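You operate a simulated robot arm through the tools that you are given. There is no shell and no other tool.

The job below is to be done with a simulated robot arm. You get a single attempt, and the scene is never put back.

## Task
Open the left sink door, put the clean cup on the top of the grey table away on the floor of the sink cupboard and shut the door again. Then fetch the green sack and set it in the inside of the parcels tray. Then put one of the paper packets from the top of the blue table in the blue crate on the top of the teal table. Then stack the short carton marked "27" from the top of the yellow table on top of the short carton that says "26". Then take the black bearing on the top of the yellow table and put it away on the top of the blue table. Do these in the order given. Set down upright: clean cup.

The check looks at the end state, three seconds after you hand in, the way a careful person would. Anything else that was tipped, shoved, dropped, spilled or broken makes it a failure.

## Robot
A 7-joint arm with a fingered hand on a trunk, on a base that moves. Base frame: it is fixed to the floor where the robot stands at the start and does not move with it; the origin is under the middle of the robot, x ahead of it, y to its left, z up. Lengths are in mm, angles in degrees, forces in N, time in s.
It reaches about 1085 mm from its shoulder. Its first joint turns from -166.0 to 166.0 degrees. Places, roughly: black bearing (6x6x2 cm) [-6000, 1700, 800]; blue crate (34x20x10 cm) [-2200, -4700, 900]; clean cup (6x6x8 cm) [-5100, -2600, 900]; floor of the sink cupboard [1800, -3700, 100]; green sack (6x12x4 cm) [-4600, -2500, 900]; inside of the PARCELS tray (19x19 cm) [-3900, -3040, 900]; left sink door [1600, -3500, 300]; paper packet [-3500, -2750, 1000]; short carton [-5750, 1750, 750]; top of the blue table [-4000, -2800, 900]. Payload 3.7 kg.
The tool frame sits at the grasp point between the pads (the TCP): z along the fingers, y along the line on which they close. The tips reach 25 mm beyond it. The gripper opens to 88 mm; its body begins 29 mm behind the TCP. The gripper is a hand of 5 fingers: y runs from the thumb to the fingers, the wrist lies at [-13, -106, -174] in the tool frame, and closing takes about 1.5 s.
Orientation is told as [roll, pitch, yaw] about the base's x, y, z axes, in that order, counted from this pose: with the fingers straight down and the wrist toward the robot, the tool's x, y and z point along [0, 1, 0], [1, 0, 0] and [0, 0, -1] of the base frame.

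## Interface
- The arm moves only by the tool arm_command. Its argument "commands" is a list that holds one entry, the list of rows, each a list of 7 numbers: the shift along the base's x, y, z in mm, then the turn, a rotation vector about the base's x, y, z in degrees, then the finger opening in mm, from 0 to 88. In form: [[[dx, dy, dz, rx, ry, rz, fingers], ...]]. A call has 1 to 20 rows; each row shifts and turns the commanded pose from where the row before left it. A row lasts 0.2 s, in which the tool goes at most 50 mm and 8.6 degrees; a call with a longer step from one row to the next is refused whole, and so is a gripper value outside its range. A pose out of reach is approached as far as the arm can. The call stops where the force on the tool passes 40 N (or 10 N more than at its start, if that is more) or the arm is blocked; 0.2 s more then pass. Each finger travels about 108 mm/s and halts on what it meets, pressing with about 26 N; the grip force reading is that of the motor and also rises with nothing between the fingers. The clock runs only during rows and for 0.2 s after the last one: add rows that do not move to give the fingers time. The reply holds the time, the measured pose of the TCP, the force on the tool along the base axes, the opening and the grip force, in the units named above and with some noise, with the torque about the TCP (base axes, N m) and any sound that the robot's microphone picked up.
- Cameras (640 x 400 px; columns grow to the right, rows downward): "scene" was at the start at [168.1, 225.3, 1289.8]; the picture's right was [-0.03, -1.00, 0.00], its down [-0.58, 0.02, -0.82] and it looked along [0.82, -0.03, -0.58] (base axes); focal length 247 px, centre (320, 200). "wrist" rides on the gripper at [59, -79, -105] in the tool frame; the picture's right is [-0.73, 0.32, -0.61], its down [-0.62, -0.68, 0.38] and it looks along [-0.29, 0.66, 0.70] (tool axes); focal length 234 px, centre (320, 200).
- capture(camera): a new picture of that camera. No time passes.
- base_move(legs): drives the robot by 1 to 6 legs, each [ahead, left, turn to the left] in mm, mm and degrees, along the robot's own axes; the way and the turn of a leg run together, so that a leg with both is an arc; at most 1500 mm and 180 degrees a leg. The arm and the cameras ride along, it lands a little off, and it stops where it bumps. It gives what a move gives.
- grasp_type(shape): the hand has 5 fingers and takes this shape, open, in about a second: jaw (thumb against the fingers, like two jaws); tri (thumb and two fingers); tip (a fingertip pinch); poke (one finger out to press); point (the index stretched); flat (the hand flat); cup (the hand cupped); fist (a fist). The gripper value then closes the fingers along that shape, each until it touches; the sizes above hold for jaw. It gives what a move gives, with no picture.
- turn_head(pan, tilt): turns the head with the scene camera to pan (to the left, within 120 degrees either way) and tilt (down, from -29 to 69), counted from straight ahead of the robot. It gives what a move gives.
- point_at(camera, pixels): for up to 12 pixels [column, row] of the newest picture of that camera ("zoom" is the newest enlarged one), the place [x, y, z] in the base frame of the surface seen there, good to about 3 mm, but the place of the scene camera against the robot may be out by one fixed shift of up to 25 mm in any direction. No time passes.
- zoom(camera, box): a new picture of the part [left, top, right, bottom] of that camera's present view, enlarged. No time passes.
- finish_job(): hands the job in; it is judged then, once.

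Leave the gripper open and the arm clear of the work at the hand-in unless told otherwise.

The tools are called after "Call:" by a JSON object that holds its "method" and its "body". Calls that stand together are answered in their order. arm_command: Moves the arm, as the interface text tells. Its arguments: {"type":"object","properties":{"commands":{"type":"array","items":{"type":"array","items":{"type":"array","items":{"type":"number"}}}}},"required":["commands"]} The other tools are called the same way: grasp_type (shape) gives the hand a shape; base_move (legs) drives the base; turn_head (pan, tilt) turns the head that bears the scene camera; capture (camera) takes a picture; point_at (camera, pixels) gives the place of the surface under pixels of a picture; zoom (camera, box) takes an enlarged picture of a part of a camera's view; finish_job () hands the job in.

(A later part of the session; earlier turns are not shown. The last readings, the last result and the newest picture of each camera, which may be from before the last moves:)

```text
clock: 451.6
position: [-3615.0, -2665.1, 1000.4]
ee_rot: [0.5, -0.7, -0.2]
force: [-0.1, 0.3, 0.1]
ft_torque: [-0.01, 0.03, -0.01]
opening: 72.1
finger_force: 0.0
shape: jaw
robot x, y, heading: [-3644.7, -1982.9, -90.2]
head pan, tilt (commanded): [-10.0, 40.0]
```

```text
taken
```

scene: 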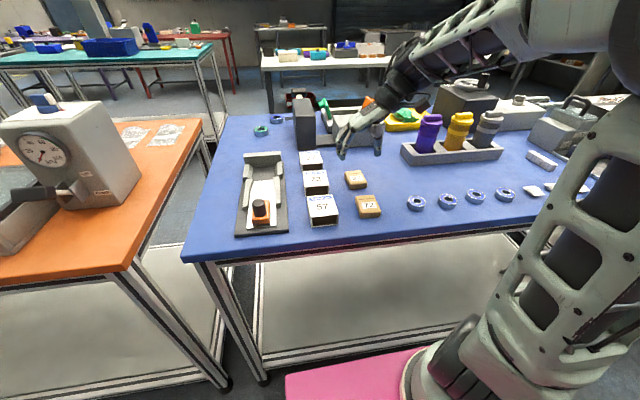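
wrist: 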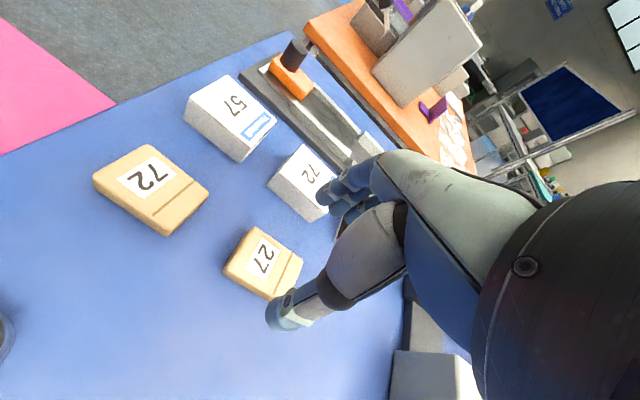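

Aligned within 2 mm; the arm is well above everything. I descend to z≈931.

Call:
{"method": "arm_command", "body": {"commands": [[[1.5, 1, -20, 0, 0, 0, 70], [0, 0, -20, 0, 0, 0, 70], [0, 0, -15, 0, 0, 0, 70], [0, 0, -10, 0, 0, 0, 70], [0, 0, -4, 0, 0, 0, 70], [0, 0, 0, 0, 0, 0, 70]]]}}

Call:
{"method": "capture", "body": {"camera": "wrist"}}

Call:
{"method": "zoom", "body": {"camera": "scene", "box": [290, 100, 430, 230]}}

```text
clock: 453.0
position: [-3612.0, -2663.5, 932.5]
ee_rot: [0.4, -0.6, -0.3]
force: [0.5, 0.1, -0.4]
ft_torque: [0.03, -0.01, -0.04]
opening: 70.2
finger_force: 0.0
shape: jaw
robot x, y, heading: [-3651.0, -1985.5, -89.7]
head pan, tilt (commanded): [-10.0, 40.0]
```

```text
taken
```

wrist: 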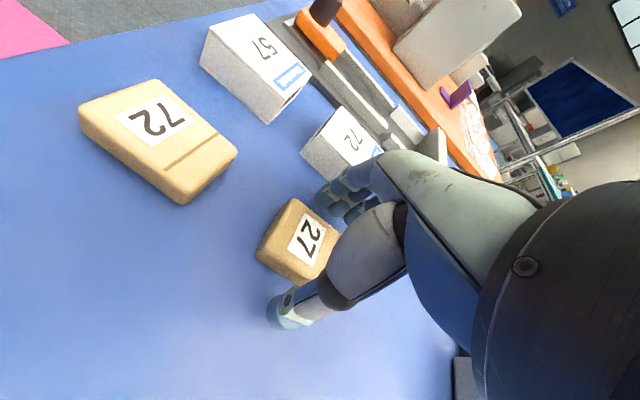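

```text
3.08 times, centred on (360, 165) of scene
```

zoom: 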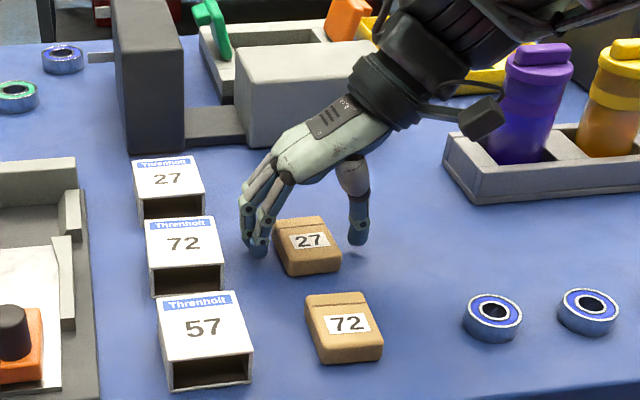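

Thumb and fingers straddle packet "27". I close on it.

Call:
{"method": "arm_command", "body": {"commands": [[[0, 0, -1, 0, 0, 0, 60], [0, 0, 0, 0, 0, 0, 50], [0, 0, 0, 0, 0, 0, 42], [0, 0, 0, 0, 0, 0, 34], [0, 0, 0, 0, 0, 0, 26], [0, 0, 0, 0, 0, 0, 20], [0, 0, 0, 0, 0, 0, 20]]]}}

Call:
{"method": "capture", "body": {"camera": "wrist"}}

Call:
{"method": "zoom", "body": {"camera": "scene", "box": [290, 100, 430, 230]}}

```text
clock: 454.6
position: [-3613.3, -2664.6, 932.2]
ee_rot: [0.4, -0.6, -0.2]
force: [0.1, -0.4, -0.2]
ft_torque: [0.01, 0.0, 0.03]
opening: 39.3
finger_force: 25.9
shape: jaw
robot x, y, heading: [-3645.7, -1982.1, -89.8]
head pan, tilt (commanded): [-10.0, 40.0]
```

```text
taken
```

wrist: 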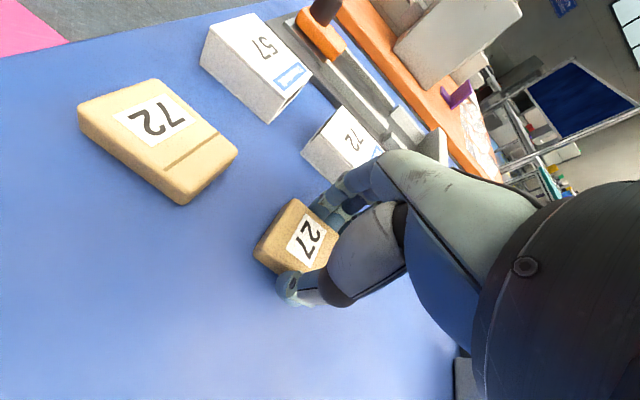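

```text
3.08 times, centred on (360, 165) of scene
```

zoom: 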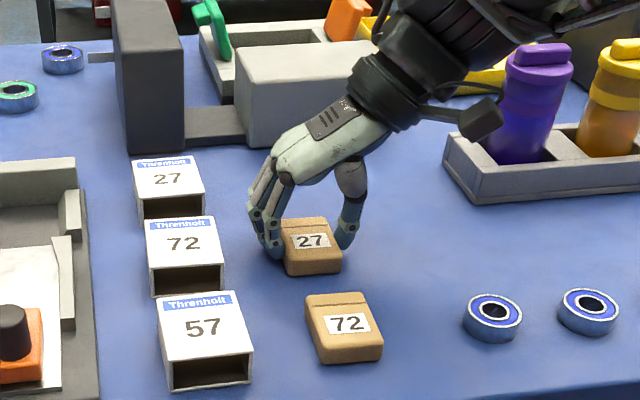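

Gripped at 39.3 mm with 26 N. I lift straight up to about z=1175.

Call:
{"method": "arm_command", "body": {"commands": [[[0, 0, 8, 0, 0, 0, 20], [0, 0, 20, 0, 0, 0, 20], [0, 0, 35, 0, 0, 0, 20], [0, 0, 40, 0, 0, 0, 20], [0, 0, 40, 0, 0, 0, 20], [0, 0, 40, 0, 0, 0, 20], [0, 0, 40, 0, 0, 0, 20], [0, 0, 20, 0, 0, 0, 20], [0, 0, 0, 0, 0, 0, 20]]]}}

Call:
{"method": "capture", "body": {"camera": "wrist"}}

Call:
{"method": "capture", "body": {"camera": "scene"}}

```text
clock: 456.6
position: [-3612.3, -2663.1, 1177.1]
ee_rot: [0.5, -0.5, -0.1]
force: [-0.5, 0.2, -0.7]
ft_torque: [0.03, -0.03, -0.01]
opening: 39.2
finger_force: 26.5
shape: jaw
robot x, y, heading: [-3649.2, -1984.6, -89.7]
head pan, tilt (commanded): [-10.0, 40.0]
```

```text
taken
```

wrist: 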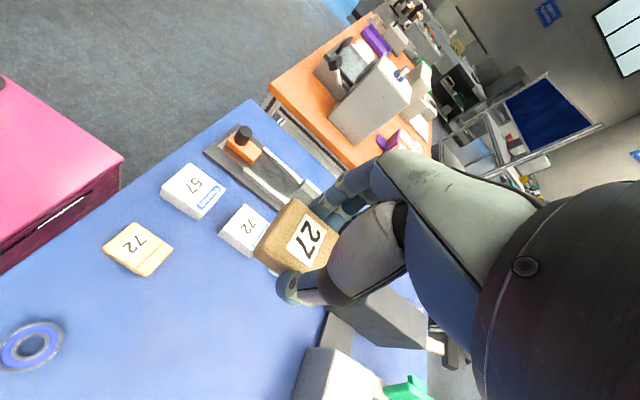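

```text
taken
```

scene: 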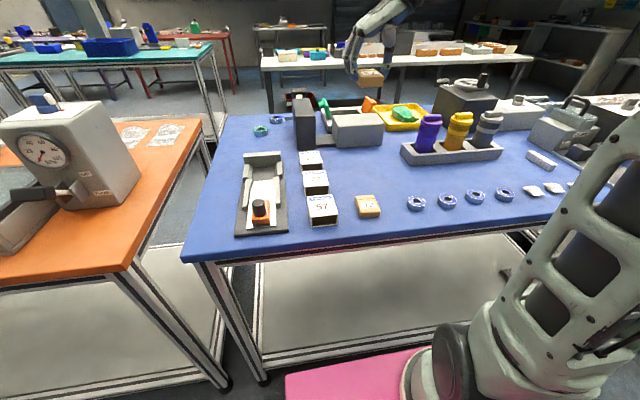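

The packet is held. I back up, turn right to face -x, and drive to the far end again.

Call:
{"method": "base_move", "body": {"legs": [[-110, 0, 0], [0, 0, -90], [1500, 0, 0], [1500, 0, 0]]}}

Call:
{"method": "turn_head", "body": {"pan": 0, "tilt": 25}}

Call:
{"method": "capture", "body": {"camera": "scene"}}

```text
clock: 475.8
position: [-7356.5, -1868.8, 1175.1]
ee_rot: [0.4, -0.6, -90.6]
force: [0.0, 0.5, -1.1]
ft_torque: [-0.01, -0.03, 0.0]
opening: 39.3
finger_force: 26.2
shape: jaw
robot x, y, heading: [-6675.3, -1840.3, 180.2]
head pan, tilt (commanded): [-10.0, 40.0]
```

```text
clock: 476.6
position: [-7357.4, -1869.5, 1176.7]
ee_rot: [0.4, -0.6, -90.6]
force: [-0.2, 0.6, -1.7]
ft_torque: [-0.03, 0.01, 0.01]
opening: 39.0
finger_force: 25.8
shape: jaw
robot x, y, heading: [-6677.7, -1839.0, 179.9]
head pan, tilt (commanded): [0.0, 25.0]
```

```text
taken
```

scene: 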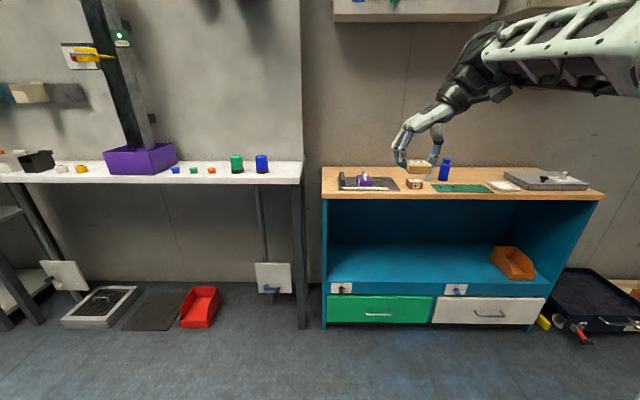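

I strafe left to the back aisle and reverse along it toward the teal table.

Call:
{"method": "base_move", "body": {"legs": [[0, 1500, 0], [0, 530, 0], [-1500, 0, 0]]}}

Call:
{"method": "base_move", "body": {"legs": [[-1500, 0, 0], [-1400, 0, 0]]}}

Call:
{"method": "turn_head", "body": {"pan": 60, "tilt": 30}}

Call:
{"method": "capture", "body": {"camera": "scene"}}

```text
clock: 493.6
position: [-5783.5, -3829.5, 1175.8]
ee_rot: [0.2, -0.6, -87.8]
force: [0.6, 0.2, -1.5]
ft_torque: [-0.01, -0.02, 0.02]
opening: 39.1
finger_force: 26.0
shape: jaw
robot x, y, heading: [-5103.7, -3769.8, -177.2]
head pan, tilt (commanded): [0.0, 25.0]
```

```text
clock: 507.5
position: [-2923.4, -3712.5, 1175.5]
ee_rot: [0.6, -0.6, -88.3]
force: [0.2, 0.5, -0.8]
ft_torque: [-0.02, -0.04, 0.01]
opening: 39.0
finger_force: 25.8
shape: jaw
robot x, y, heading: [-2241.1, -3660.4, -177.8]
head pan, tilt (commanded): [0.0, 25.0]
```

```text
clock: 508.8
position: [-2924.5, -3714.8, 1177.1]
ee_rot: [0.6, -0.6, -88.2]
force: [0.2, 0.0, -1.0]
ft_torque: [0.0, 0.04, 0.03]
opening: 39.0
finger_force: 25.9
shape: jaw
robot x, y, heading: [-2248.3, -3655.9, -177.7]
head pan, tilt (commanded): [60.0, 30.0]
```

```text
taken
```

scene: 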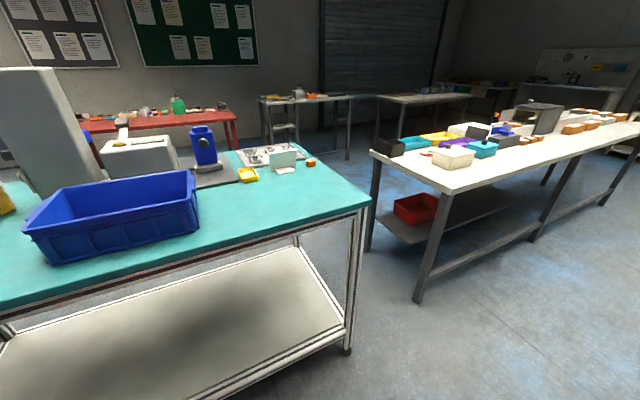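

The blue crate is close on the left. I measure it: rim corners near (60,195), (190,175), (200,225), (45,260), and inside floor.

Call:
{"method": "point_at", "body": {"camera": "scene", "pixels": [[60, 192], [190, 175], [197, 205], [25, 235], [120, 210], [130, 245], [270, 200], [345, 200], [30, 300], [125, 135], [205, 145], [100, 195]]}}

Call:
{"method": "base_move", "body": {"legs": [[0, 200, 0], [0, 0, 87.7]]}}

Call:
{"method": "turn_head", "body": {"pan": 0, "tilt": 40}}

Call:
{"method": "capture", "body": {"camera": "scene"}}

Call:
{"method": "capture", "body": {"camera": "wrist"}}

```text
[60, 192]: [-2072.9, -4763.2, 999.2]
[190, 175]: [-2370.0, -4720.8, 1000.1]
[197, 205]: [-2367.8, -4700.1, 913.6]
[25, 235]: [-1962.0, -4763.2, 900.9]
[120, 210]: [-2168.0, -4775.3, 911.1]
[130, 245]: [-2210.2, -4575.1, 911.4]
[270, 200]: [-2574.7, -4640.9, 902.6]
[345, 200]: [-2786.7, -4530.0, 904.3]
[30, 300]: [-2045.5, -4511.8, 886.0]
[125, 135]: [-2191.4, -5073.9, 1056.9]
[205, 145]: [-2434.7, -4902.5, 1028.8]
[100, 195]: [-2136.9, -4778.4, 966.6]
```

```text
clock: 514.1
position: [-2206.6, -4538.1, 1176.4]
ee_rot: [0.5, -0.5, -0.4]
force: [-0.4, -0.5, -0.9]
ft_torque: [0.01, -0.01, 0.01]
opening: 39.0
finger_force: 25.9
shape: jaw
robot x, y, heading: [-2240.5, -3855.5, -89.6]
head pan, tilt (commanded): [60.0, 30.0]
```

```text
clock: 515.4
position: [-2206.2, -4536.6, 1176.3]
ee_rot: [0.6, -0.5, -0.2]
force: [0.3, -0.5, -1.3]
ft_torque: [-0.01, 0.01, -0.03]
opening: 39.0
finger_force: 26.6
shape: jaw
robot x, y, heading: [-2235.8, -3857.3, -89.7]
head pan, tilt (commanded): [0.0, 40.0]
```

```text
taken
```

scene: 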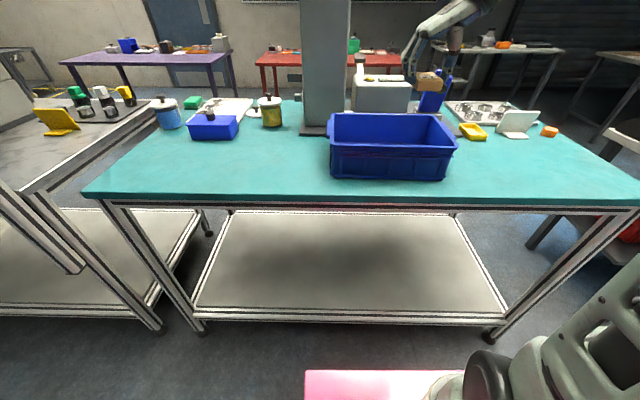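

```text
taken
```

wrist: 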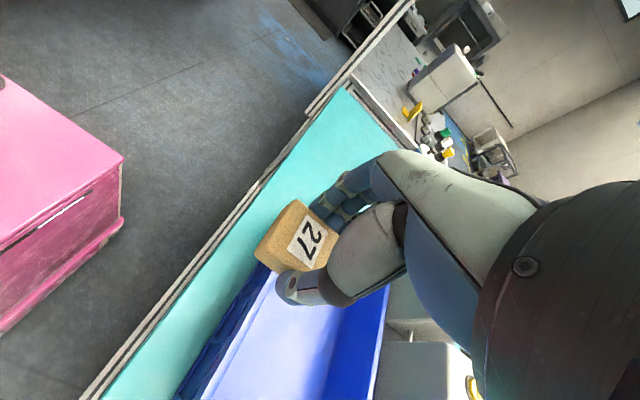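

I measure the crate's rim and floor from here, with both cameras.

Call:
{"method": "point_at", "body": {"camera": "scene", "pixels": [[332, 146], [455, 150], [437, 114], [330, 114], [390, 130], [390, 170], [350, 130], [430, 130], [300, 190]]}}

Call:
{"method": "point_at", "body": {"camera": "wrist", "pixels": [[270, 276], [240, 325], [250, 350], [300, 330], [360, 330], [340, 370], [200, 390], [385, 300]]}}

Call:
{"method": "zoom", "body": {"camera": "scene", "box": [310, 80, 480, 200]}}

```text
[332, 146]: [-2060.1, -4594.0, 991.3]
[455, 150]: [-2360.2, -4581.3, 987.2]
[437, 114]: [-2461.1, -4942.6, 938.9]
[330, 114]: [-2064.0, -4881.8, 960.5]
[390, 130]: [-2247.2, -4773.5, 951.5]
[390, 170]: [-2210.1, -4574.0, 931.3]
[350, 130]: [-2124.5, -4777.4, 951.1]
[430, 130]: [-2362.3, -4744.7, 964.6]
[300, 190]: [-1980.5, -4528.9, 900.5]
```

```text
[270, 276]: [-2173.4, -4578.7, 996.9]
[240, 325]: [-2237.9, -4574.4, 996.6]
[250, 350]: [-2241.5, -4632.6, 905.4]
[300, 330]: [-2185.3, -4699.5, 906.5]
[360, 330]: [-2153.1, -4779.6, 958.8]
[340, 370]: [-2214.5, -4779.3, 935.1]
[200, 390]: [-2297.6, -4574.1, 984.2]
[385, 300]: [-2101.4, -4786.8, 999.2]
```

```text
3.33 times, centred on (395, 140) of scene
```

zoom: 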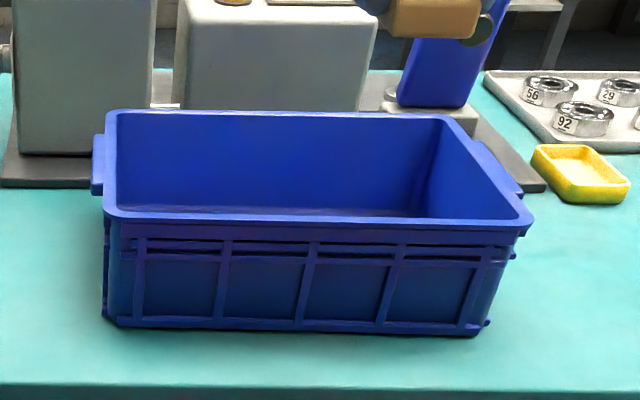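

Crate: inner x -2055…-2340, y -4590…-4775, floor z≈906, rim z≈998. I move the base 100 mm ahead and centre the packet over the crate, then descend partway.

Call:
{"method": "base_move", "body": {"legs": [[100, 0, 0]]}}

Call:
{"method": "arm_command", "body": {"commands": [[[4, -15, 0, 0, 0, 0, 20], [4, -15, 0, 0, 0, 0, 20], [3, -13, -10, 0, 0, 0, 20], [0, 0, -40, 0, 0, 0, 20], [0, 0, -40, 0, 0, 0, 20], [0, 0, -30, 0, 0, 0, 20], [0, 0, 0, 0, 0, 0, 20]]]}}

Call:
{"method": "capture", "body": {"camera": "scene"}}

Call:
{"method": "capture", "body": {"camera": "wrist"}}

```text
clock: 516.6
position: [-2208.2, -4637.4, 1177.1]
ee_rot: [0.5, -0.6, -0.4]
force: [-0.1, 0.0, -0.7]
ft_torque: [0.01, 0.02, -0.01]
opening: 39.3
finger_force: 26.2
shape: jaw
robot x, y, heading: [-2238.2, -3959.6, -89.6]
head pan, tilt (commanded): [0.0, 40.0]
```

```text
clock: 518.2
position: [-2196.4, -4678.9, 1055.1]
ee_rot: [0.4, -0.6, -0.5]
force: [-0.1, -0.2, -1.4]
ft_torque: [0.01, -0.02, -0.01]
opening: 39.2
finger_force: 26.3
shape: jaw
robot x, y, heading: [-2239.8, -3955.6, -89.6]
head pan, tilt (commanded): [0.0, 40.0]
```

```text
taken
```

scene: 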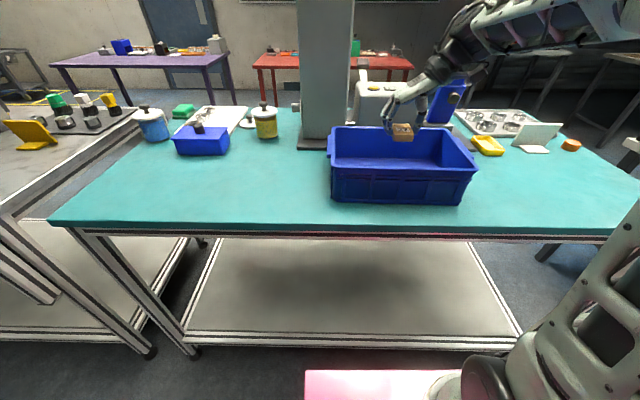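

```text
taken
```

wrist: 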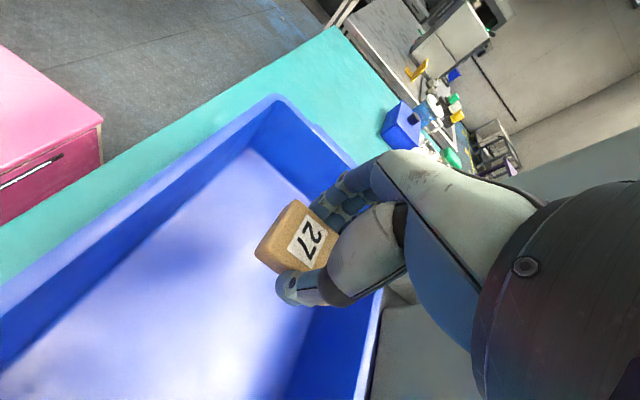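

The packet is over the empty crate. I descend to just above its floor.

Call:
{"method": "arm_command", "body": {"commands": [[[0, 0, -30, 0, 0, 0, 20], [0, 0, -30, 0, 0, 0, 20], [0, 0, -25, 0, 0, 0, 20], [0, 0, -15, 0, 0, 0, 20], [0, 0, -10, 0, 0, 0, 20], [0, 0, 0, 0, 0, 0, 20]]]}}

Call:
{"method": "capture", "body": {"camera": "wrist"}}

```text
clock: 519.6
position: [-2194.4, -4679.7, 946.8]
ee_rot: [0.3, -0.6, -0.3]
force: [-0.2, 0.2, -1.3]
ft_torque: [-0.02, 0.01, -0.03]
opening: 38.8
finger_force: 25.7
shape: jaw
robot x, y, heading: [-2240.7, -3955.7, -89.7]
head pan, tilt (commanded): [0.0, 40.0]
```

```text
taken
```

wrist: 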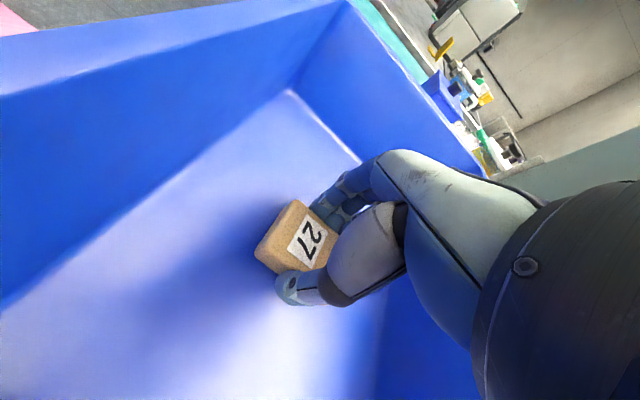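

I lower in millimetre steps until the floor takes the packet.

Call:
{"method": "arm_command", "body": {"commands": [[[0, 0, -2, 0, 0, 0, 20], [0, 0, -2, 0, 0, 0, 20], [0, 0, -1.5, 0, 0, 0, 20], [0, 0, 0, 0, 0, 0, 20]]]}}

Call:
{"method": "arm_command", "body": {"commands": [[[0, 0, -1.5, 0, 0, 0, 20], [0, 0, -1.5, 0, 0, 0, 20], [0, 0, 0, 0, 0, 0, 20]]]}}

```text
clock: 520.6
position: [-2195.4, -4679.2, 940.1]
ee_rot: [0.5, -0.7, -0.4]
force: [0.4, -0.3, -1.2]
ft_torque: [0.0, 0.0, 0.01]
opening: 39.0
finger_force: 26.5
shape: jaw
robot x, y, heading: [-2236.4, -3955.5, -89.9]
head pan, tilt (commanded): [0.0, 40.0]
```

```text
clock: 521.4
position: [-2195.4, -4680.1, 937.3]
ee_rot: [0.5, -0.5, -0.3]
force: [-1.0, -0.1, 9.5]
ft_torque: [-0.02, -0.02, 0.0]
opening: 39.6
finger_force: 25.9
shape: jaw
robot x, y, heading: [-2236.6, -3956.3, -89.8]
head pan, tilt (commanded): [0.0, 40.0]
```

The packet stands on the crate floor (9.5 N). I open the hand and raise it.

Call:
{"method": "arm_command", "body": {"commands": [[[0, 0, 0, 0, 0, 0, 44], [0, 0, 0, 0, 0, 0, 52], [0, 0, 0, 0, 0, 0, 62], [0, 0, 0, 0, 0, 0, 72], [0, 0, 0, 0, 0, 0, 72], [0, 0, 15, 0, 0, 0, 72], [0, 0, 30, 0, 0, 0, 72], [0, 0, 40, 0, 0, 0, 72], [0, 0, 40, 0, 0, 0, 72], [0, 0, 40, 0, 0, 0, 72], [0, 0, 40, 0, 0, 0, 72], [0, 0, 30, 0, 0, 0, 72], [0, 0, 0, 0, 0, 0, 72]]]}}

Call:
{"method": "capture", "body": {"camera": "wrist"}}

Call:
{"method": "capture", "body": {"camera": "scene"}}

```text
clock: 524.2
position: [-2197.0, -4679.5, 1172.3]
ee_rot: [0.5, -0.6, -0.4]
force: [0.5, -0.7, -0.1]
ft_torque: [-0.04, 0.01, 0.01]
opening: 71.4
finger_force: 0.0
shape: jaw
robot x, y, heading: [-2235.0, -3955.7, -89.7]
head pan, tilt (commanded): [0.0, 40.0]
```

```text
taken
```

wrist: 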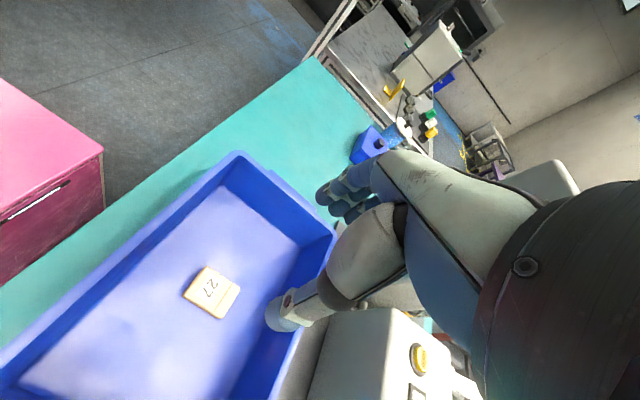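

```text
taken
```

scene: 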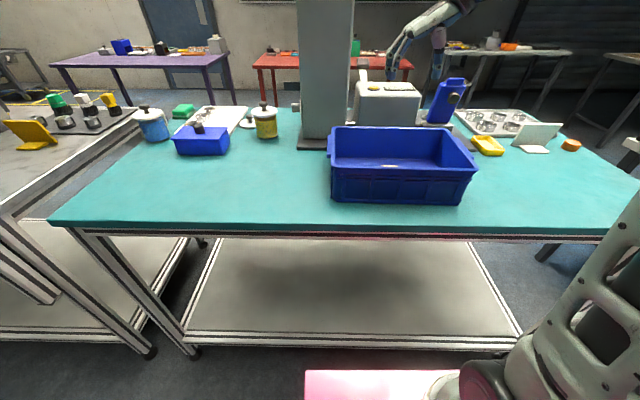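

Packet "27" lies in the blue crate. Next is the yellow table by the left wall. I back off, turn to face -x and drive back to the far end.

Call:
{"method": "base_move", "body": {"legs": [[-100, 0, 0], [0, 0, -90], [1500, 0, 0], [1500, 0, 0], [1450, 0, 0]]}}

Call:
{"method": "turn_head", "body": {"pan": -60, "tilt": 15}}

Call:
{"method": "capture", "body": {"camera": "scene"}}

```text
clock: 549.9
position: [-7397.5, -4054.6, 1171.1]
ee_rot: [0.4, -0.6, -88.5]
force: [-0.3, 1.1, 0.0]
ft_torque: [0.03, -0.01, 0.0]
opening: 71.5
finger_force: 0.1
shape: jaw
robot x, y, heading: [-6679.6, -3990.7, -177.7]
head pan, tilt (commanded): [0.0, 40.0]
```

```text
clock: 551.2
position: [-7397.9, -4053.8, 1171.6]
ee_rot: [0.4, -0.6, -88.4]
force: [0.5, 0.8, 0.6]
ft_torque: [0.0, 0.01, -0.01]
opening: 71.8
finger_force: 0.2
shape: jaw
robot x, y, heading: [-6677.8, -3988.0, -177.6]
head pan, tilt (commanded): [-60.0, 15.0]
```

```text
taken
```

scene: 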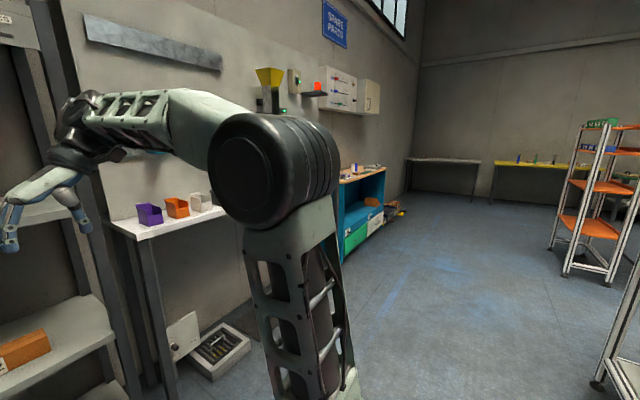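

Far ahead on the right I see the yellow table by the wall, with open floor leading there. I straighten and strafe right 3000 mm.

Call:
{"method": "base_move", "body": {"legs": [[0, -1500, -2.4], [0, -1500, 0]]}}

Call:
{"method": "turn_head", "body": {"pan": -90, "tilt": 20}}

Call:
{"method": "capture", "body": {"camera": "scene"}}

```text
clock: 565.6
position: [-7424.9, -1031.3, 1171.7]
ee_rot: [0.5, -0.5, -90.5]
force: [-0.2, -0.3, -0.2]
ft_torque: [0.02, -0.01, -0.03]
opening: 71.7
finger_force: 0.0
shape: jaw
robot x, y, heading: [-6701.6, -993.1, 180.1]
head pan, tilt (commanded): [-60.0, 15.0]
```

```text
clock: 566.6
position: [-7424.6, -1032.9, 1173.1]
ee_rot: [0.5, -0.6, -90.6]
force: [-1.0, 0.4, 0.0]
ft_torque: [-0.02, 0.02, -0.01]
opening: 71.9
finger_force: 0.1
shape: jaw
robot x, y, heading: [-6700.2, -994.2, 179.8]
head pan, tilt (commanded): [-90.0, 20.0]
```

```text
taken
```

scene: 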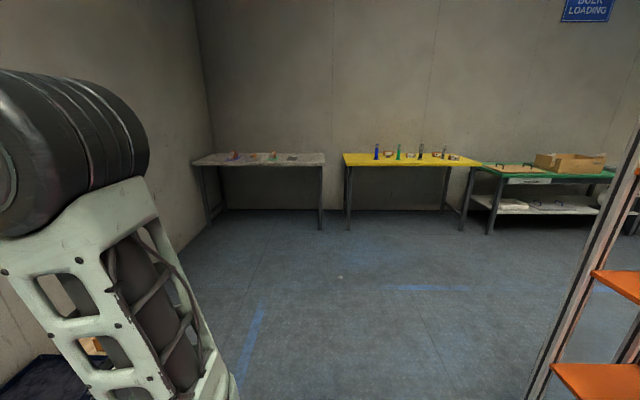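

The yellow table is in view at (410,160). I zoom and measure it and the nearby shelf leg.

Call:
{"method": "zoom", "body": {"camera": "scene", "box": [330, 130, 490, 230]}}

Call:
{"method": "point_at", "body": {"camera": "scene", "pixels": [[400, 160], [345, 160], [480, 163], [347, 225], [440, 208], [530, 390], [550, 340], [320, 220], [490, 225], [605, 250], [400, 280], [410, 155]]}}

```text
4.00 times, centred on (410, 180) of scene
```

zoom: 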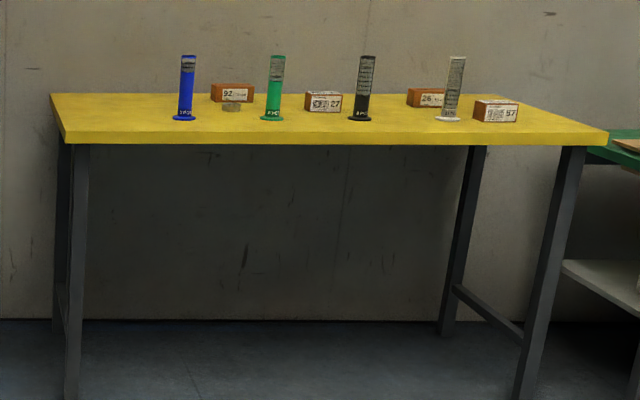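

```text
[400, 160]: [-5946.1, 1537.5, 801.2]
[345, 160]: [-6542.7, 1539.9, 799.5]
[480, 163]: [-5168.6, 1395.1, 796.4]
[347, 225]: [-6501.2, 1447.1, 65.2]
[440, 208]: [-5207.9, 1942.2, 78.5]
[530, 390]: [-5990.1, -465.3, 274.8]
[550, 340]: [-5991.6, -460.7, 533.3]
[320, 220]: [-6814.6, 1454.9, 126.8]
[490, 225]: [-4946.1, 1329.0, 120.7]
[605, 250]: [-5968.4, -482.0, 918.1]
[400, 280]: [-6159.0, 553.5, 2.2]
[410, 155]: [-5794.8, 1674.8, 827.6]
```

Yellow table: front edge y≈1395, x -6560…-5170, top z≈800; cylinders and cartons 92, 27, 26, 57 on it. I strafe on to y≈600 and turn right to face the table.

Call:
{"method": "base_move", "body": {"legs": [[0, -1500, 0], [0, -80, 0], [0, 0, -90]]}}

Call:
{"method": "turn_head", "body": {"pan": -30, "tilt": 20}}

Call:
{"method": "capture", "body": {"camera": "scene"}}

```text
clock: 578.4
position: [-6781.1, 1306.2, 1171.5]
ee_rot: [0.5, -0.6, -178.2]
force: [-0.2, 0.0, 0.1]
ft_torque: [0.01, 0.02, -0.01]
opening: 71.7
finger_force: 0.0
shape: jaw
robot x, y, heading: [-6712.8, 583.0, 92.5]
head pan, tilt (commanded): [-90.0, 20.0]
```

```text
clock: 579.7
position: [-6782.3, 1305.8, 1172.9]
ee_rot: [0.5, -0.7, -178.2]
force: [0.2, -0.2, -0.1]
ft_torque: [0.01, 0.0, 0.02]
opening: 71.7
finger_force: 0.0
shape: jaw
robot x, y, heading: [-6719.0, 589.3, 92.3]
head pan, tilt (commanded): [-30.0, 20.0]
```

```text
taken
```

scene: 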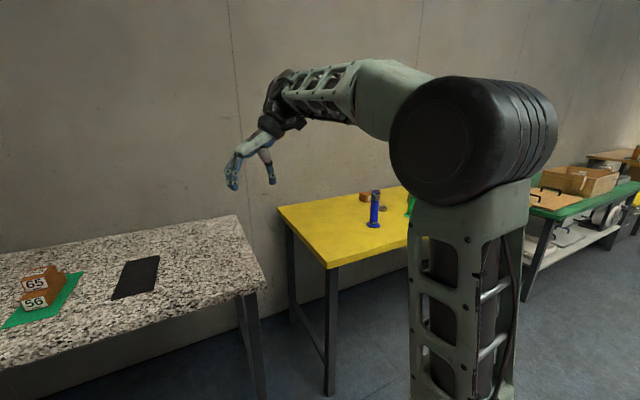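

I strafe right 870 mm to be in front of the yellow table's middle.

Call:
{"method": "base_move", "body": {"legs": [[0, -870, -2.2]]}}

Call:
{"method": "turn_head", "body": {"pan": 0, "tilt": 35}}

Call:
{"method": "capture", "body": {"camera": "scene"}}

Call:
{"method": "capture", "body": {"camera": "wrist"}}

```text
clock: 584.3
position: [-5885.7, 1327.1, 1171.3]
ee_rot: [0.5, -0.6, 179.7]
force: [0.1, -0.7, -0.1]
ft_torque: [0.01, 0.01, -0.02]
opening: 72.0
finger_force: 0.0
shape: jaw
robot x, y, heading: [-5844.4, 607.8, 90.2]
head pan, tilt (commanded): [-30.0, 20.0]
```

```text
clock: 585.3
position: [-5886.2, 1328.2, 1170.6]
ee_rot: [0.5, -0.6, 179.6]
force: [0.3, -0.5, -0.4]
ft_torque: [0.0, 0.0, -0.03]
opening: 72.1
finger_force: 0.0
shape: jaw
robot x, y, heading: [-5846.9, 605.7, 90.4]
head pan, tilt (commanded): [0.0, 35.0]
```

```text
taken
```

scene: 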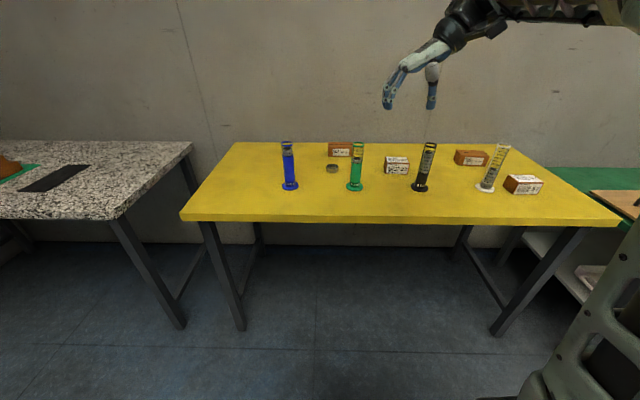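

```text
taken
```

wrist: 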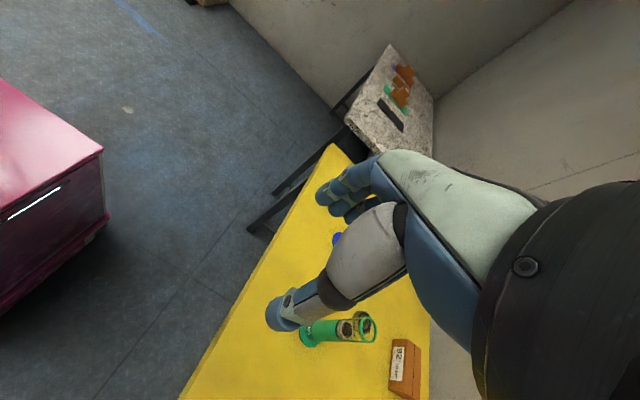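

The table is in good view. I zoom on the objects and measure them.

Call:
{"method": "zoom", "body": {"camera": "scene", "box": [260, 125, 420, 225]}}

Call:
{"method": "zoom", "body": {"camera": "scene", "box": [370, 125, 560, 225]}}

Call:
{"method": "point_at", "body": {"camera": "scene", "pixels": [[340, 148], [332, 169], [356, 186], [396, 162], [420, 186], [428, 150], [471, 155], [488, 187], [502, 150], [522, 184], [289, 186], [320, 210]]}}

```text
4.00 times, centred on (340, 175) of scene
```

zoom: 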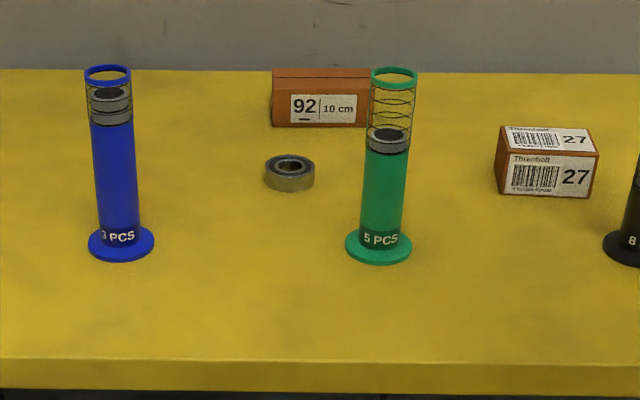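

```text
3.37 times, centred on (465, 175) of scene
```

zoom: 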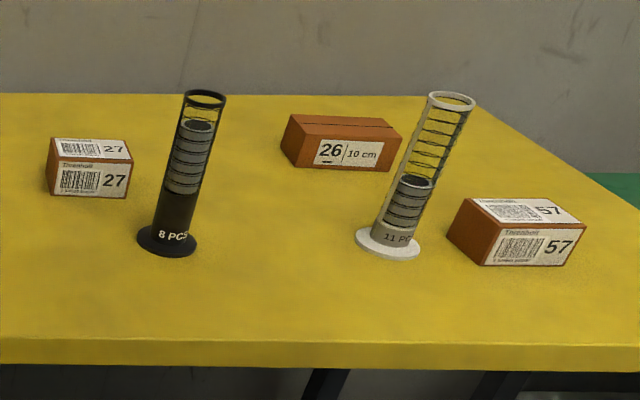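

```text
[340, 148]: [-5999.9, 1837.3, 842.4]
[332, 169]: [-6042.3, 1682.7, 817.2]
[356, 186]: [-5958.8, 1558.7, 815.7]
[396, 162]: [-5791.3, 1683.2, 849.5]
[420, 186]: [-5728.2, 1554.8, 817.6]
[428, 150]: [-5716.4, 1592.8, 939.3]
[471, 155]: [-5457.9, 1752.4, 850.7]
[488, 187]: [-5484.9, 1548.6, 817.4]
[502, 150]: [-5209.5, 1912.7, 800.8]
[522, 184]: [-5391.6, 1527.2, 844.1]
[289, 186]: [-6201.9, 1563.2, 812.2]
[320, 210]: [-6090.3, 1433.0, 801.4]
```

I read: cartons "92 | 10 cm", "27", "26 | 10 cm", "57"; counting tubes with bearings; a loose bearing at (332,169). I drive 330 mm closer to the table and measure cartons and tubes from above with the wrist camera.

Call:
{"method": "base_move", "body": {"legs": [[330, 0, 0]]}}

Call:
{"method": "capture", "body": {"camera": "scene"}}

Call:
{"method": "capture", "body": {"camera": "wrist"}}

```text
clock: 587.5
position: [-5882.5, 1655.8, 1170.7]
ee_rot: [0.4, -0.6, 179.5]
force: [0.1, -1.1, 0.5]
ft_torque: [-0.01, 0.0, -0.01]
opening: 71.9
finger_force: 0.0
shape: jaw
robot x, y, heading: [-5844.8, 932.2, 89.9]
head pan, tilt (commanded): [0.0, 35.0]
```

```text
taken
```

scene: 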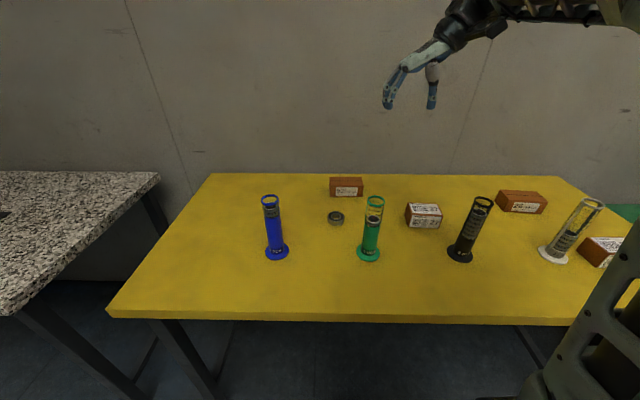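

```text
taken
```

wrist: 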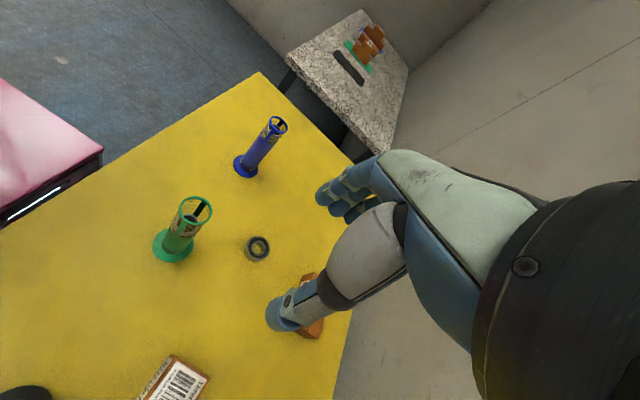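

I zoom in on carton 27 and its neighbours from this nearer position.

Call:
{"method": "zoom", "body": {"camera": "scene", "box": [350, 170, 510, 270]}}

```text
4.00 times, centred on (430, 220) of scene
```

zoom: 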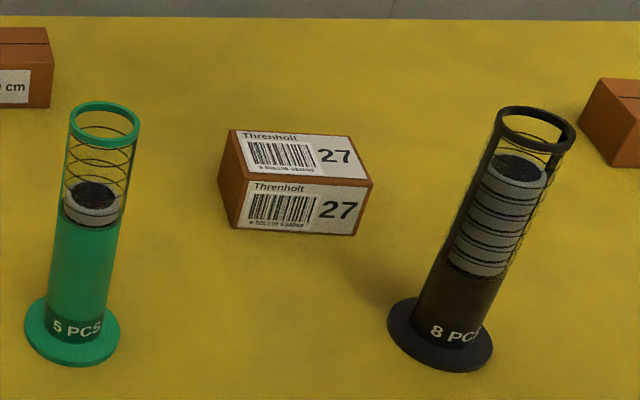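

Call:
{"method": "point_at", "body": {"camera": "zoom", "pixels": [[232, 133], [348, 138], [370, 183], [242, 180], [237, 225], [355, 232], [300, 160], [510, 112], [572, 135], [75, 110], [137, 125], [440, 340]]}}

```text
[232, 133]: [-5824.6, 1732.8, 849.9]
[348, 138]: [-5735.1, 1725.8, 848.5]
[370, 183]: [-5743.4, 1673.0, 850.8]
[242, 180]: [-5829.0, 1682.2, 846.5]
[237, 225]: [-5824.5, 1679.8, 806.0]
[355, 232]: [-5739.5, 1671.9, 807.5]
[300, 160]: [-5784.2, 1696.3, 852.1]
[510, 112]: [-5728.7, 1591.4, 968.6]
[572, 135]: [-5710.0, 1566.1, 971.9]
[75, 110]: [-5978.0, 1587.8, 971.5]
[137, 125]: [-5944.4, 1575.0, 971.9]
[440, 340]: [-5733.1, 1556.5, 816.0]
```

Carton 27: 90×55×50 mm, top z≈851, centre ≈(-5767,1702), turned about -5°. Tube tops reach z≈972. I turn the hand so it closes along the carton's short side (yaw ≈ 85°), at height, moving toward it.

Call:
{"method": "arm_command", "body": {"commands": [[[7, 0, 0, 0, 0, -7.9, 80], [7, 0, 0, 0, 0, -7.9, 80], [7, 0, 0, 0, 0, -7.9, 80], [7, 0, 0, 0, 0, -7.9, 80], [7, 0, 0, 0, 0, -7.9, 80], [7, 0, 0, 0, 0, -7.9, 80], [0, 0, 0, 0, 0, 0, 80]]]}}

Call:
{"method": "capture", "body": {"camera": "scene"}}

```text
clock: 589.0
position: [-5841.5, 1653.8, 1172.0]
ee_rot: [0.4, -0.7, 132.0]
force: [-0.1, 0.1, -0.4]
ft_torque: [-0.02, 0.03, -0.02]
opening: 80.1
finger_force: 0.1
shape: jaw
robot x, y, heading: [-5841.1, 932.0, 89.7]
head pan, tilt (commanded): [0.0, 35.0]
```

```text
taken
```

scene: 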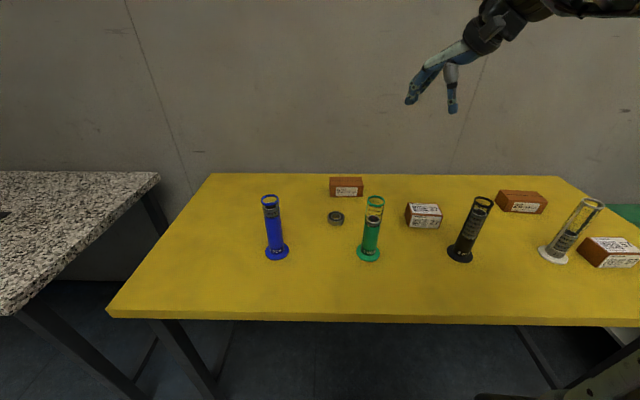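

Fine. I finish the turn and move above the carton's left half.

Call:
{"method": "arm_command", "body": {"commands": [[[7, 6, 0, 0, 0, -7.9, 84], [7, 6, 0, 0, 0, -7.9, 84], [7, 6, 0, 0, 0, -7.9, 84], [7, 6, 0, 0, 0, -7.9, 84], [7, 8, 0, 0, 0, -7.9, 84], [7, 8, 0, 0, 0, -7.9, 84], [0, 8, 0, 0, 0, 0, 84], [0, 0, 0, 0, 0, 0, 84]]]}}

Call:
{"method": "capture", "body": {"camera": "scene"}}

Call:
{"method": "capture", "body": {"camera": "wrist"}}

```text
clock: 590.9
position: [-5799.0, 1701.5, 1170.6]
ee_rot: [0.4, -0.6, 84.7]
force: [0.6, -0.3, -0.1]
ft_torque: [0.01, -0.02, -0.02]
opening: 83.6
finger_force: 0.0
shape: jaw
robot x, y, heading: [-5840.4, 933.7, 90.0]
head pan, tilt (commanded): [0.0, 35.0]
```

```text
taken
```

scene: 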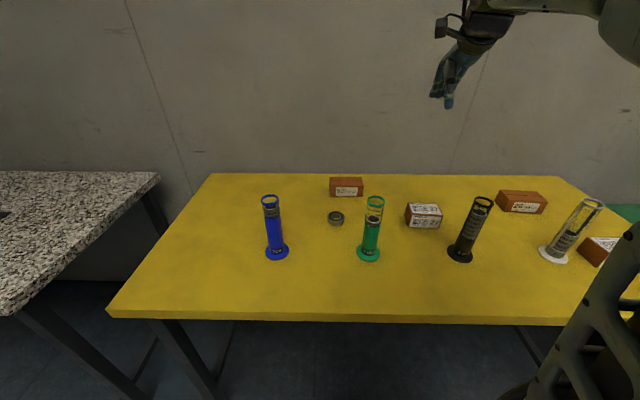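

```text
taken
```

wrist: 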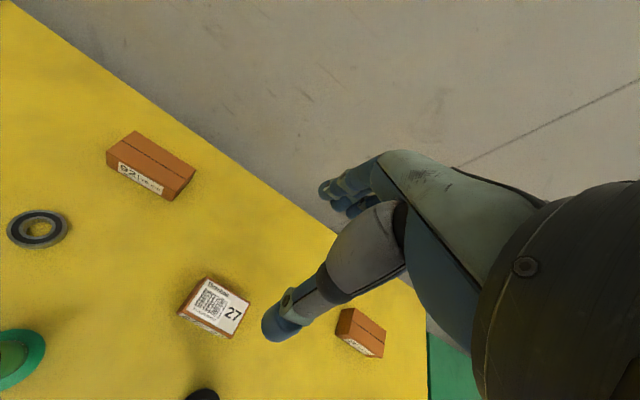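

The wrist camera sees cartons 27 (215,305) and 26 (362,332). I zoom and measure both.

Call:
{"method": "zoom", "body": {"camera": "wrist", "box": [160, 260, 270, 350]}}

Call:
{"method": "point_at", "body": {"camera": "wrist", "pixels": [[350, 310], [386, 332], [382, 357], [337, 335], [362, 325], [360, 345], [205, 392], [37, 230]]}}

```text
4.44 times, centred on (215, 305) of wrist
```

zoom: 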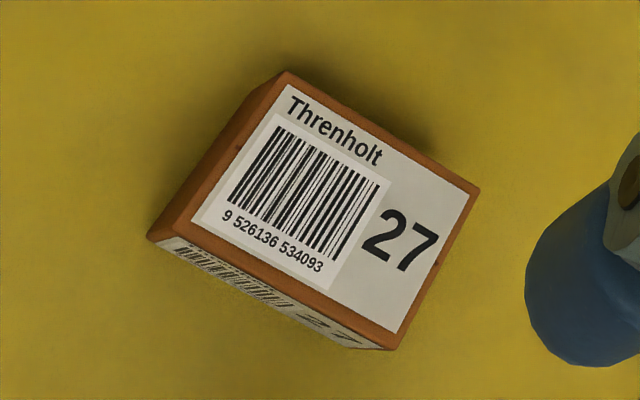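

```text
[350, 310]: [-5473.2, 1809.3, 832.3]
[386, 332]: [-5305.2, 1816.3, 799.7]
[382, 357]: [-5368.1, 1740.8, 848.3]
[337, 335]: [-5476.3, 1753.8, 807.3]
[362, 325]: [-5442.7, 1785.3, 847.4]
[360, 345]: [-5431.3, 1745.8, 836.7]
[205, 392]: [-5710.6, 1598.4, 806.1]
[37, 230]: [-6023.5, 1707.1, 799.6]
```

Call:
{"method": "point_at", "body": {"camera": "zoom", "pixels": [[285, 78], [475, 190], [395, 342], [155, 235], [190, 210], [330, 200], [300, 290], [160, 240], [280, 300]]}}

Call:
{"method": "zoom", "body": {"camera": "wrist", "box": [320, 295, 410, 370]}}

```text
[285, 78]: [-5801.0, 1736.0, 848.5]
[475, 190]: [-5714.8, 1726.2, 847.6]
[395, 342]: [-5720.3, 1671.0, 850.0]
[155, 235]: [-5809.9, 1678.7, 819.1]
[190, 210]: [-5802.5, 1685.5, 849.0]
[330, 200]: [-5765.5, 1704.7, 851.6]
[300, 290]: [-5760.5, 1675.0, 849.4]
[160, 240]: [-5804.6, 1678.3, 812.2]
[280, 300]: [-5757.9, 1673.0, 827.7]
```

```text
5.33 times, centred on (365, 332) of wrist
```

zoom: 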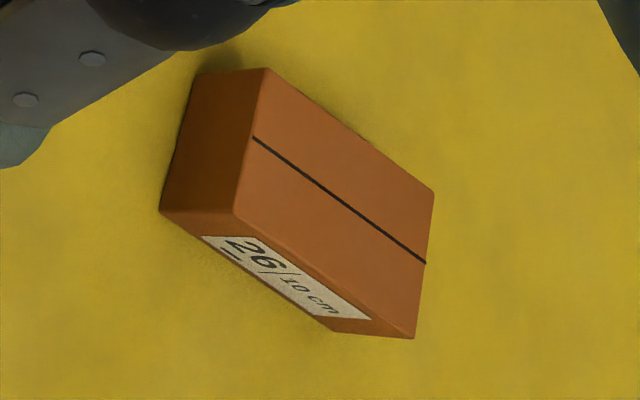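

Carton 27: centre (-5761,1703), turned -6.5°, 87×55. Now the corner points of carton 26.

Call:
{"method": "point_at", "body": {"camera": "zoom", "pixels": [[267, 75], [432, 195], [413, 335], [236, 212], [330, 200], [165, 212], [340, 325], [254, 138], [424, 262]]}}

```text
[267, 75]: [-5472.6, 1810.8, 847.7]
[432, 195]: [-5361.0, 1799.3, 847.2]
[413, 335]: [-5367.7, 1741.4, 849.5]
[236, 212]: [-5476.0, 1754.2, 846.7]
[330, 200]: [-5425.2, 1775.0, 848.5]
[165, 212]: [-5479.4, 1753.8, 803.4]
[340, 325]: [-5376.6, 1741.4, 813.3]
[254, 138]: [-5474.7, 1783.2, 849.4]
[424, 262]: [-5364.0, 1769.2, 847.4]
```

Carton 26: centre (-5420,1776), 112×57, top z≈848, same turn (-6°). I align over carton 27 slightly left of its middle (to keep the wrist off the black tube) and descend to z≈930.

Call:
{"method": "arm_command", "body": {"commands": [[[5, 3, -20, 0, 0, -1.3, 84], [5, 2.5, -40, 0, 0, 0, 84], [0, 0, -40, 0, 0, 0, 84], [0, 0, -40, 0, 0, 0, 84], [0, 0, -40, 0, 0, 0, 84], [0, 0, -40, 0, 0, 0, 84], [0, 0, -20, 0, 0, 0, 84], [0, 0, 0, 0, 0, 0, 84]]]}}

Call:
{"method": "capture", "body": {"camera": "wrist"}}

Call:
{"method": "capture", "body": {"camera": "scene"}}

```text
clock: 592.6
position: [-5789.5, 1709.7, 931.4]
ee_rot: [0.4, -0.5, 83.4]
force: [-0.6, 0.4, 1.3]
ft_torque: [-0.04, -0.03, 0.05]
opening: 83.7
finger_force: 0.0
shape: jaw
robot x, y, heading: [-5841.5, 933.2, 89.9]
head pan, tilt (commanded): [0.0, 35.0]
```

```text
taken
```

wrist: 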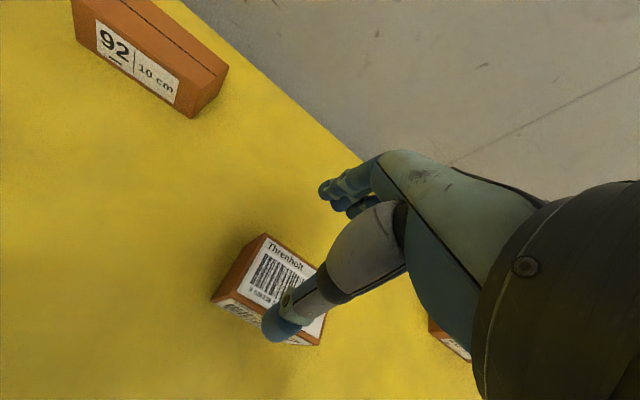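

```text
taken
```

scene: 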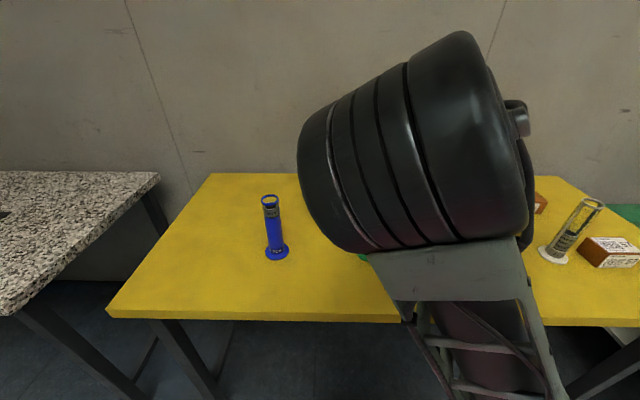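

The elbow now blocks the scene view; I check where it is relative to the tubes.

Call:
{"method": "point_at", "body": {"camera": "scene", "pixels": [[330, 180], [410, 140], [370, 245], [470, 200], [480, 60], [430, 260], [450, 330], [520, 230]]}}

Call:
{"method": "turn_head", "body": {"pan": -30, "tilt": 35}}

Call:
{"method": "capture", "body": {"camera": "scene"}}

```text
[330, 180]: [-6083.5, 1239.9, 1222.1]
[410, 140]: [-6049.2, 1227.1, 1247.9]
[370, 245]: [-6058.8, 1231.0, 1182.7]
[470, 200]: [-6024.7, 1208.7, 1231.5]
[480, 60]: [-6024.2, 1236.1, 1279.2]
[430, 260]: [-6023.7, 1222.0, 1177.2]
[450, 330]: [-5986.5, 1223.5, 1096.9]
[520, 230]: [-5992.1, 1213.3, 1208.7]
```

```text
clock: 593.6
position: [-5788.5, 1708.6, 931.0]
ee_rot: [0.4, -0.6, 83.4]
force: [0.3, -0.8, -0.6]
ft_torque: [-0.02, 0.0, -0.03]
opening: 83.6
finger_force: 0.0
shape: jaw
robot x, y, heading: [-5840.6, 934.4, 89.9]
head pan, tilt (commanded): [-30.0, 35.0]
```

```text
taken
```

scene: 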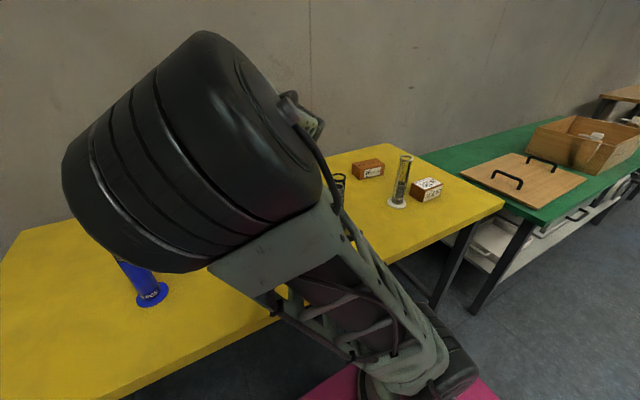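

The elbow is up on the left (-6030,1230,1230); forearm reaches in from the left, clear of the black tube. I descend to z≈857.

Call:
{"method": "arm_command", "body": {"commands": [[[0, -1, -25, 0, 0, 0, 84], [0, 0, -25, 0, 0, 0, 84], [0, 0, -15, 0, 0, 0, 84], [0, 0, -9, 0, 0, 0, 84], [0, 0, 0, 0, 0, 0, 84]]]}}

Call:
{"method": "capture", "body": {"camera": "wrist"}}

```text
clock: 594.8
position: [-5788.8, 1707.4, 857.4]
ee_rot: [0.4, -0.5, 83.4]
force: [-0.3, -0.3, -0.4]
ft_torque: [0.0, 0.04, 0.05]
opening: 83.5
finger_force: 0.1
shape: jaw
robot x, y, heading: [-5843.8, 932.8, 90.3]
head pan, tilt (commanded): [-30.0, 35.0]
```

```text
taken
```

wrist: 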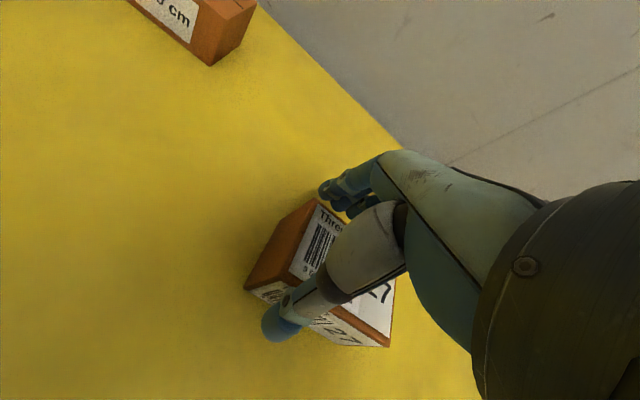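

Clear on all sides; I go 12 mm lower for a firmer hold, then close.

Call:
{"method": "arm_command", "body": {"commands": [[[0, 0, -6, 0, 0, 0, 84], [0, 0, -6, 0, 0, 0, 84], [0, 0, 0, 0, 0, 0, 76], [0, 0, 0, 0, 0, 0, 68], [0, 0, 0, 0, 0, 0, 60], [0, 0, 0, 0, 0, 0, 52], [0, 0, 0, 0, 0, 0, 44], [0, 0, 0, 0, 0, 0, 36], [0, 0, 0, 0, 0, 0, 36], [0, 0, 0, 0, 0, 0, 36]]]}}

Call:
{"method": "capture", "body": {"camera": "wrist"}}

```text
clock: 597.0
position: [-5788.9, 1708.2, 845.3]
ee_rot: [0.4, -0.5, 83.4]
force: [0.5, 0.3, -0.8]
ft_torque: [-0.01, 0.03, 0.03]
opening: 53.7
finger_force: 26.1
shape: jaw
robot x, y, heading: [-5842.3, 933.9, 89.8]
head pan, tilt (commanded): [-30.0, 35.0]
```

```text
taken
```

wrist: 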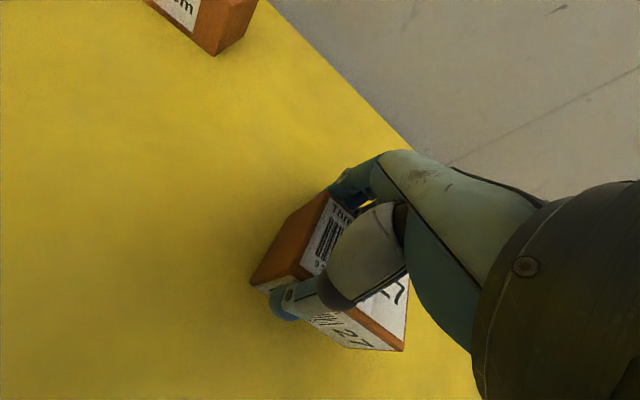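

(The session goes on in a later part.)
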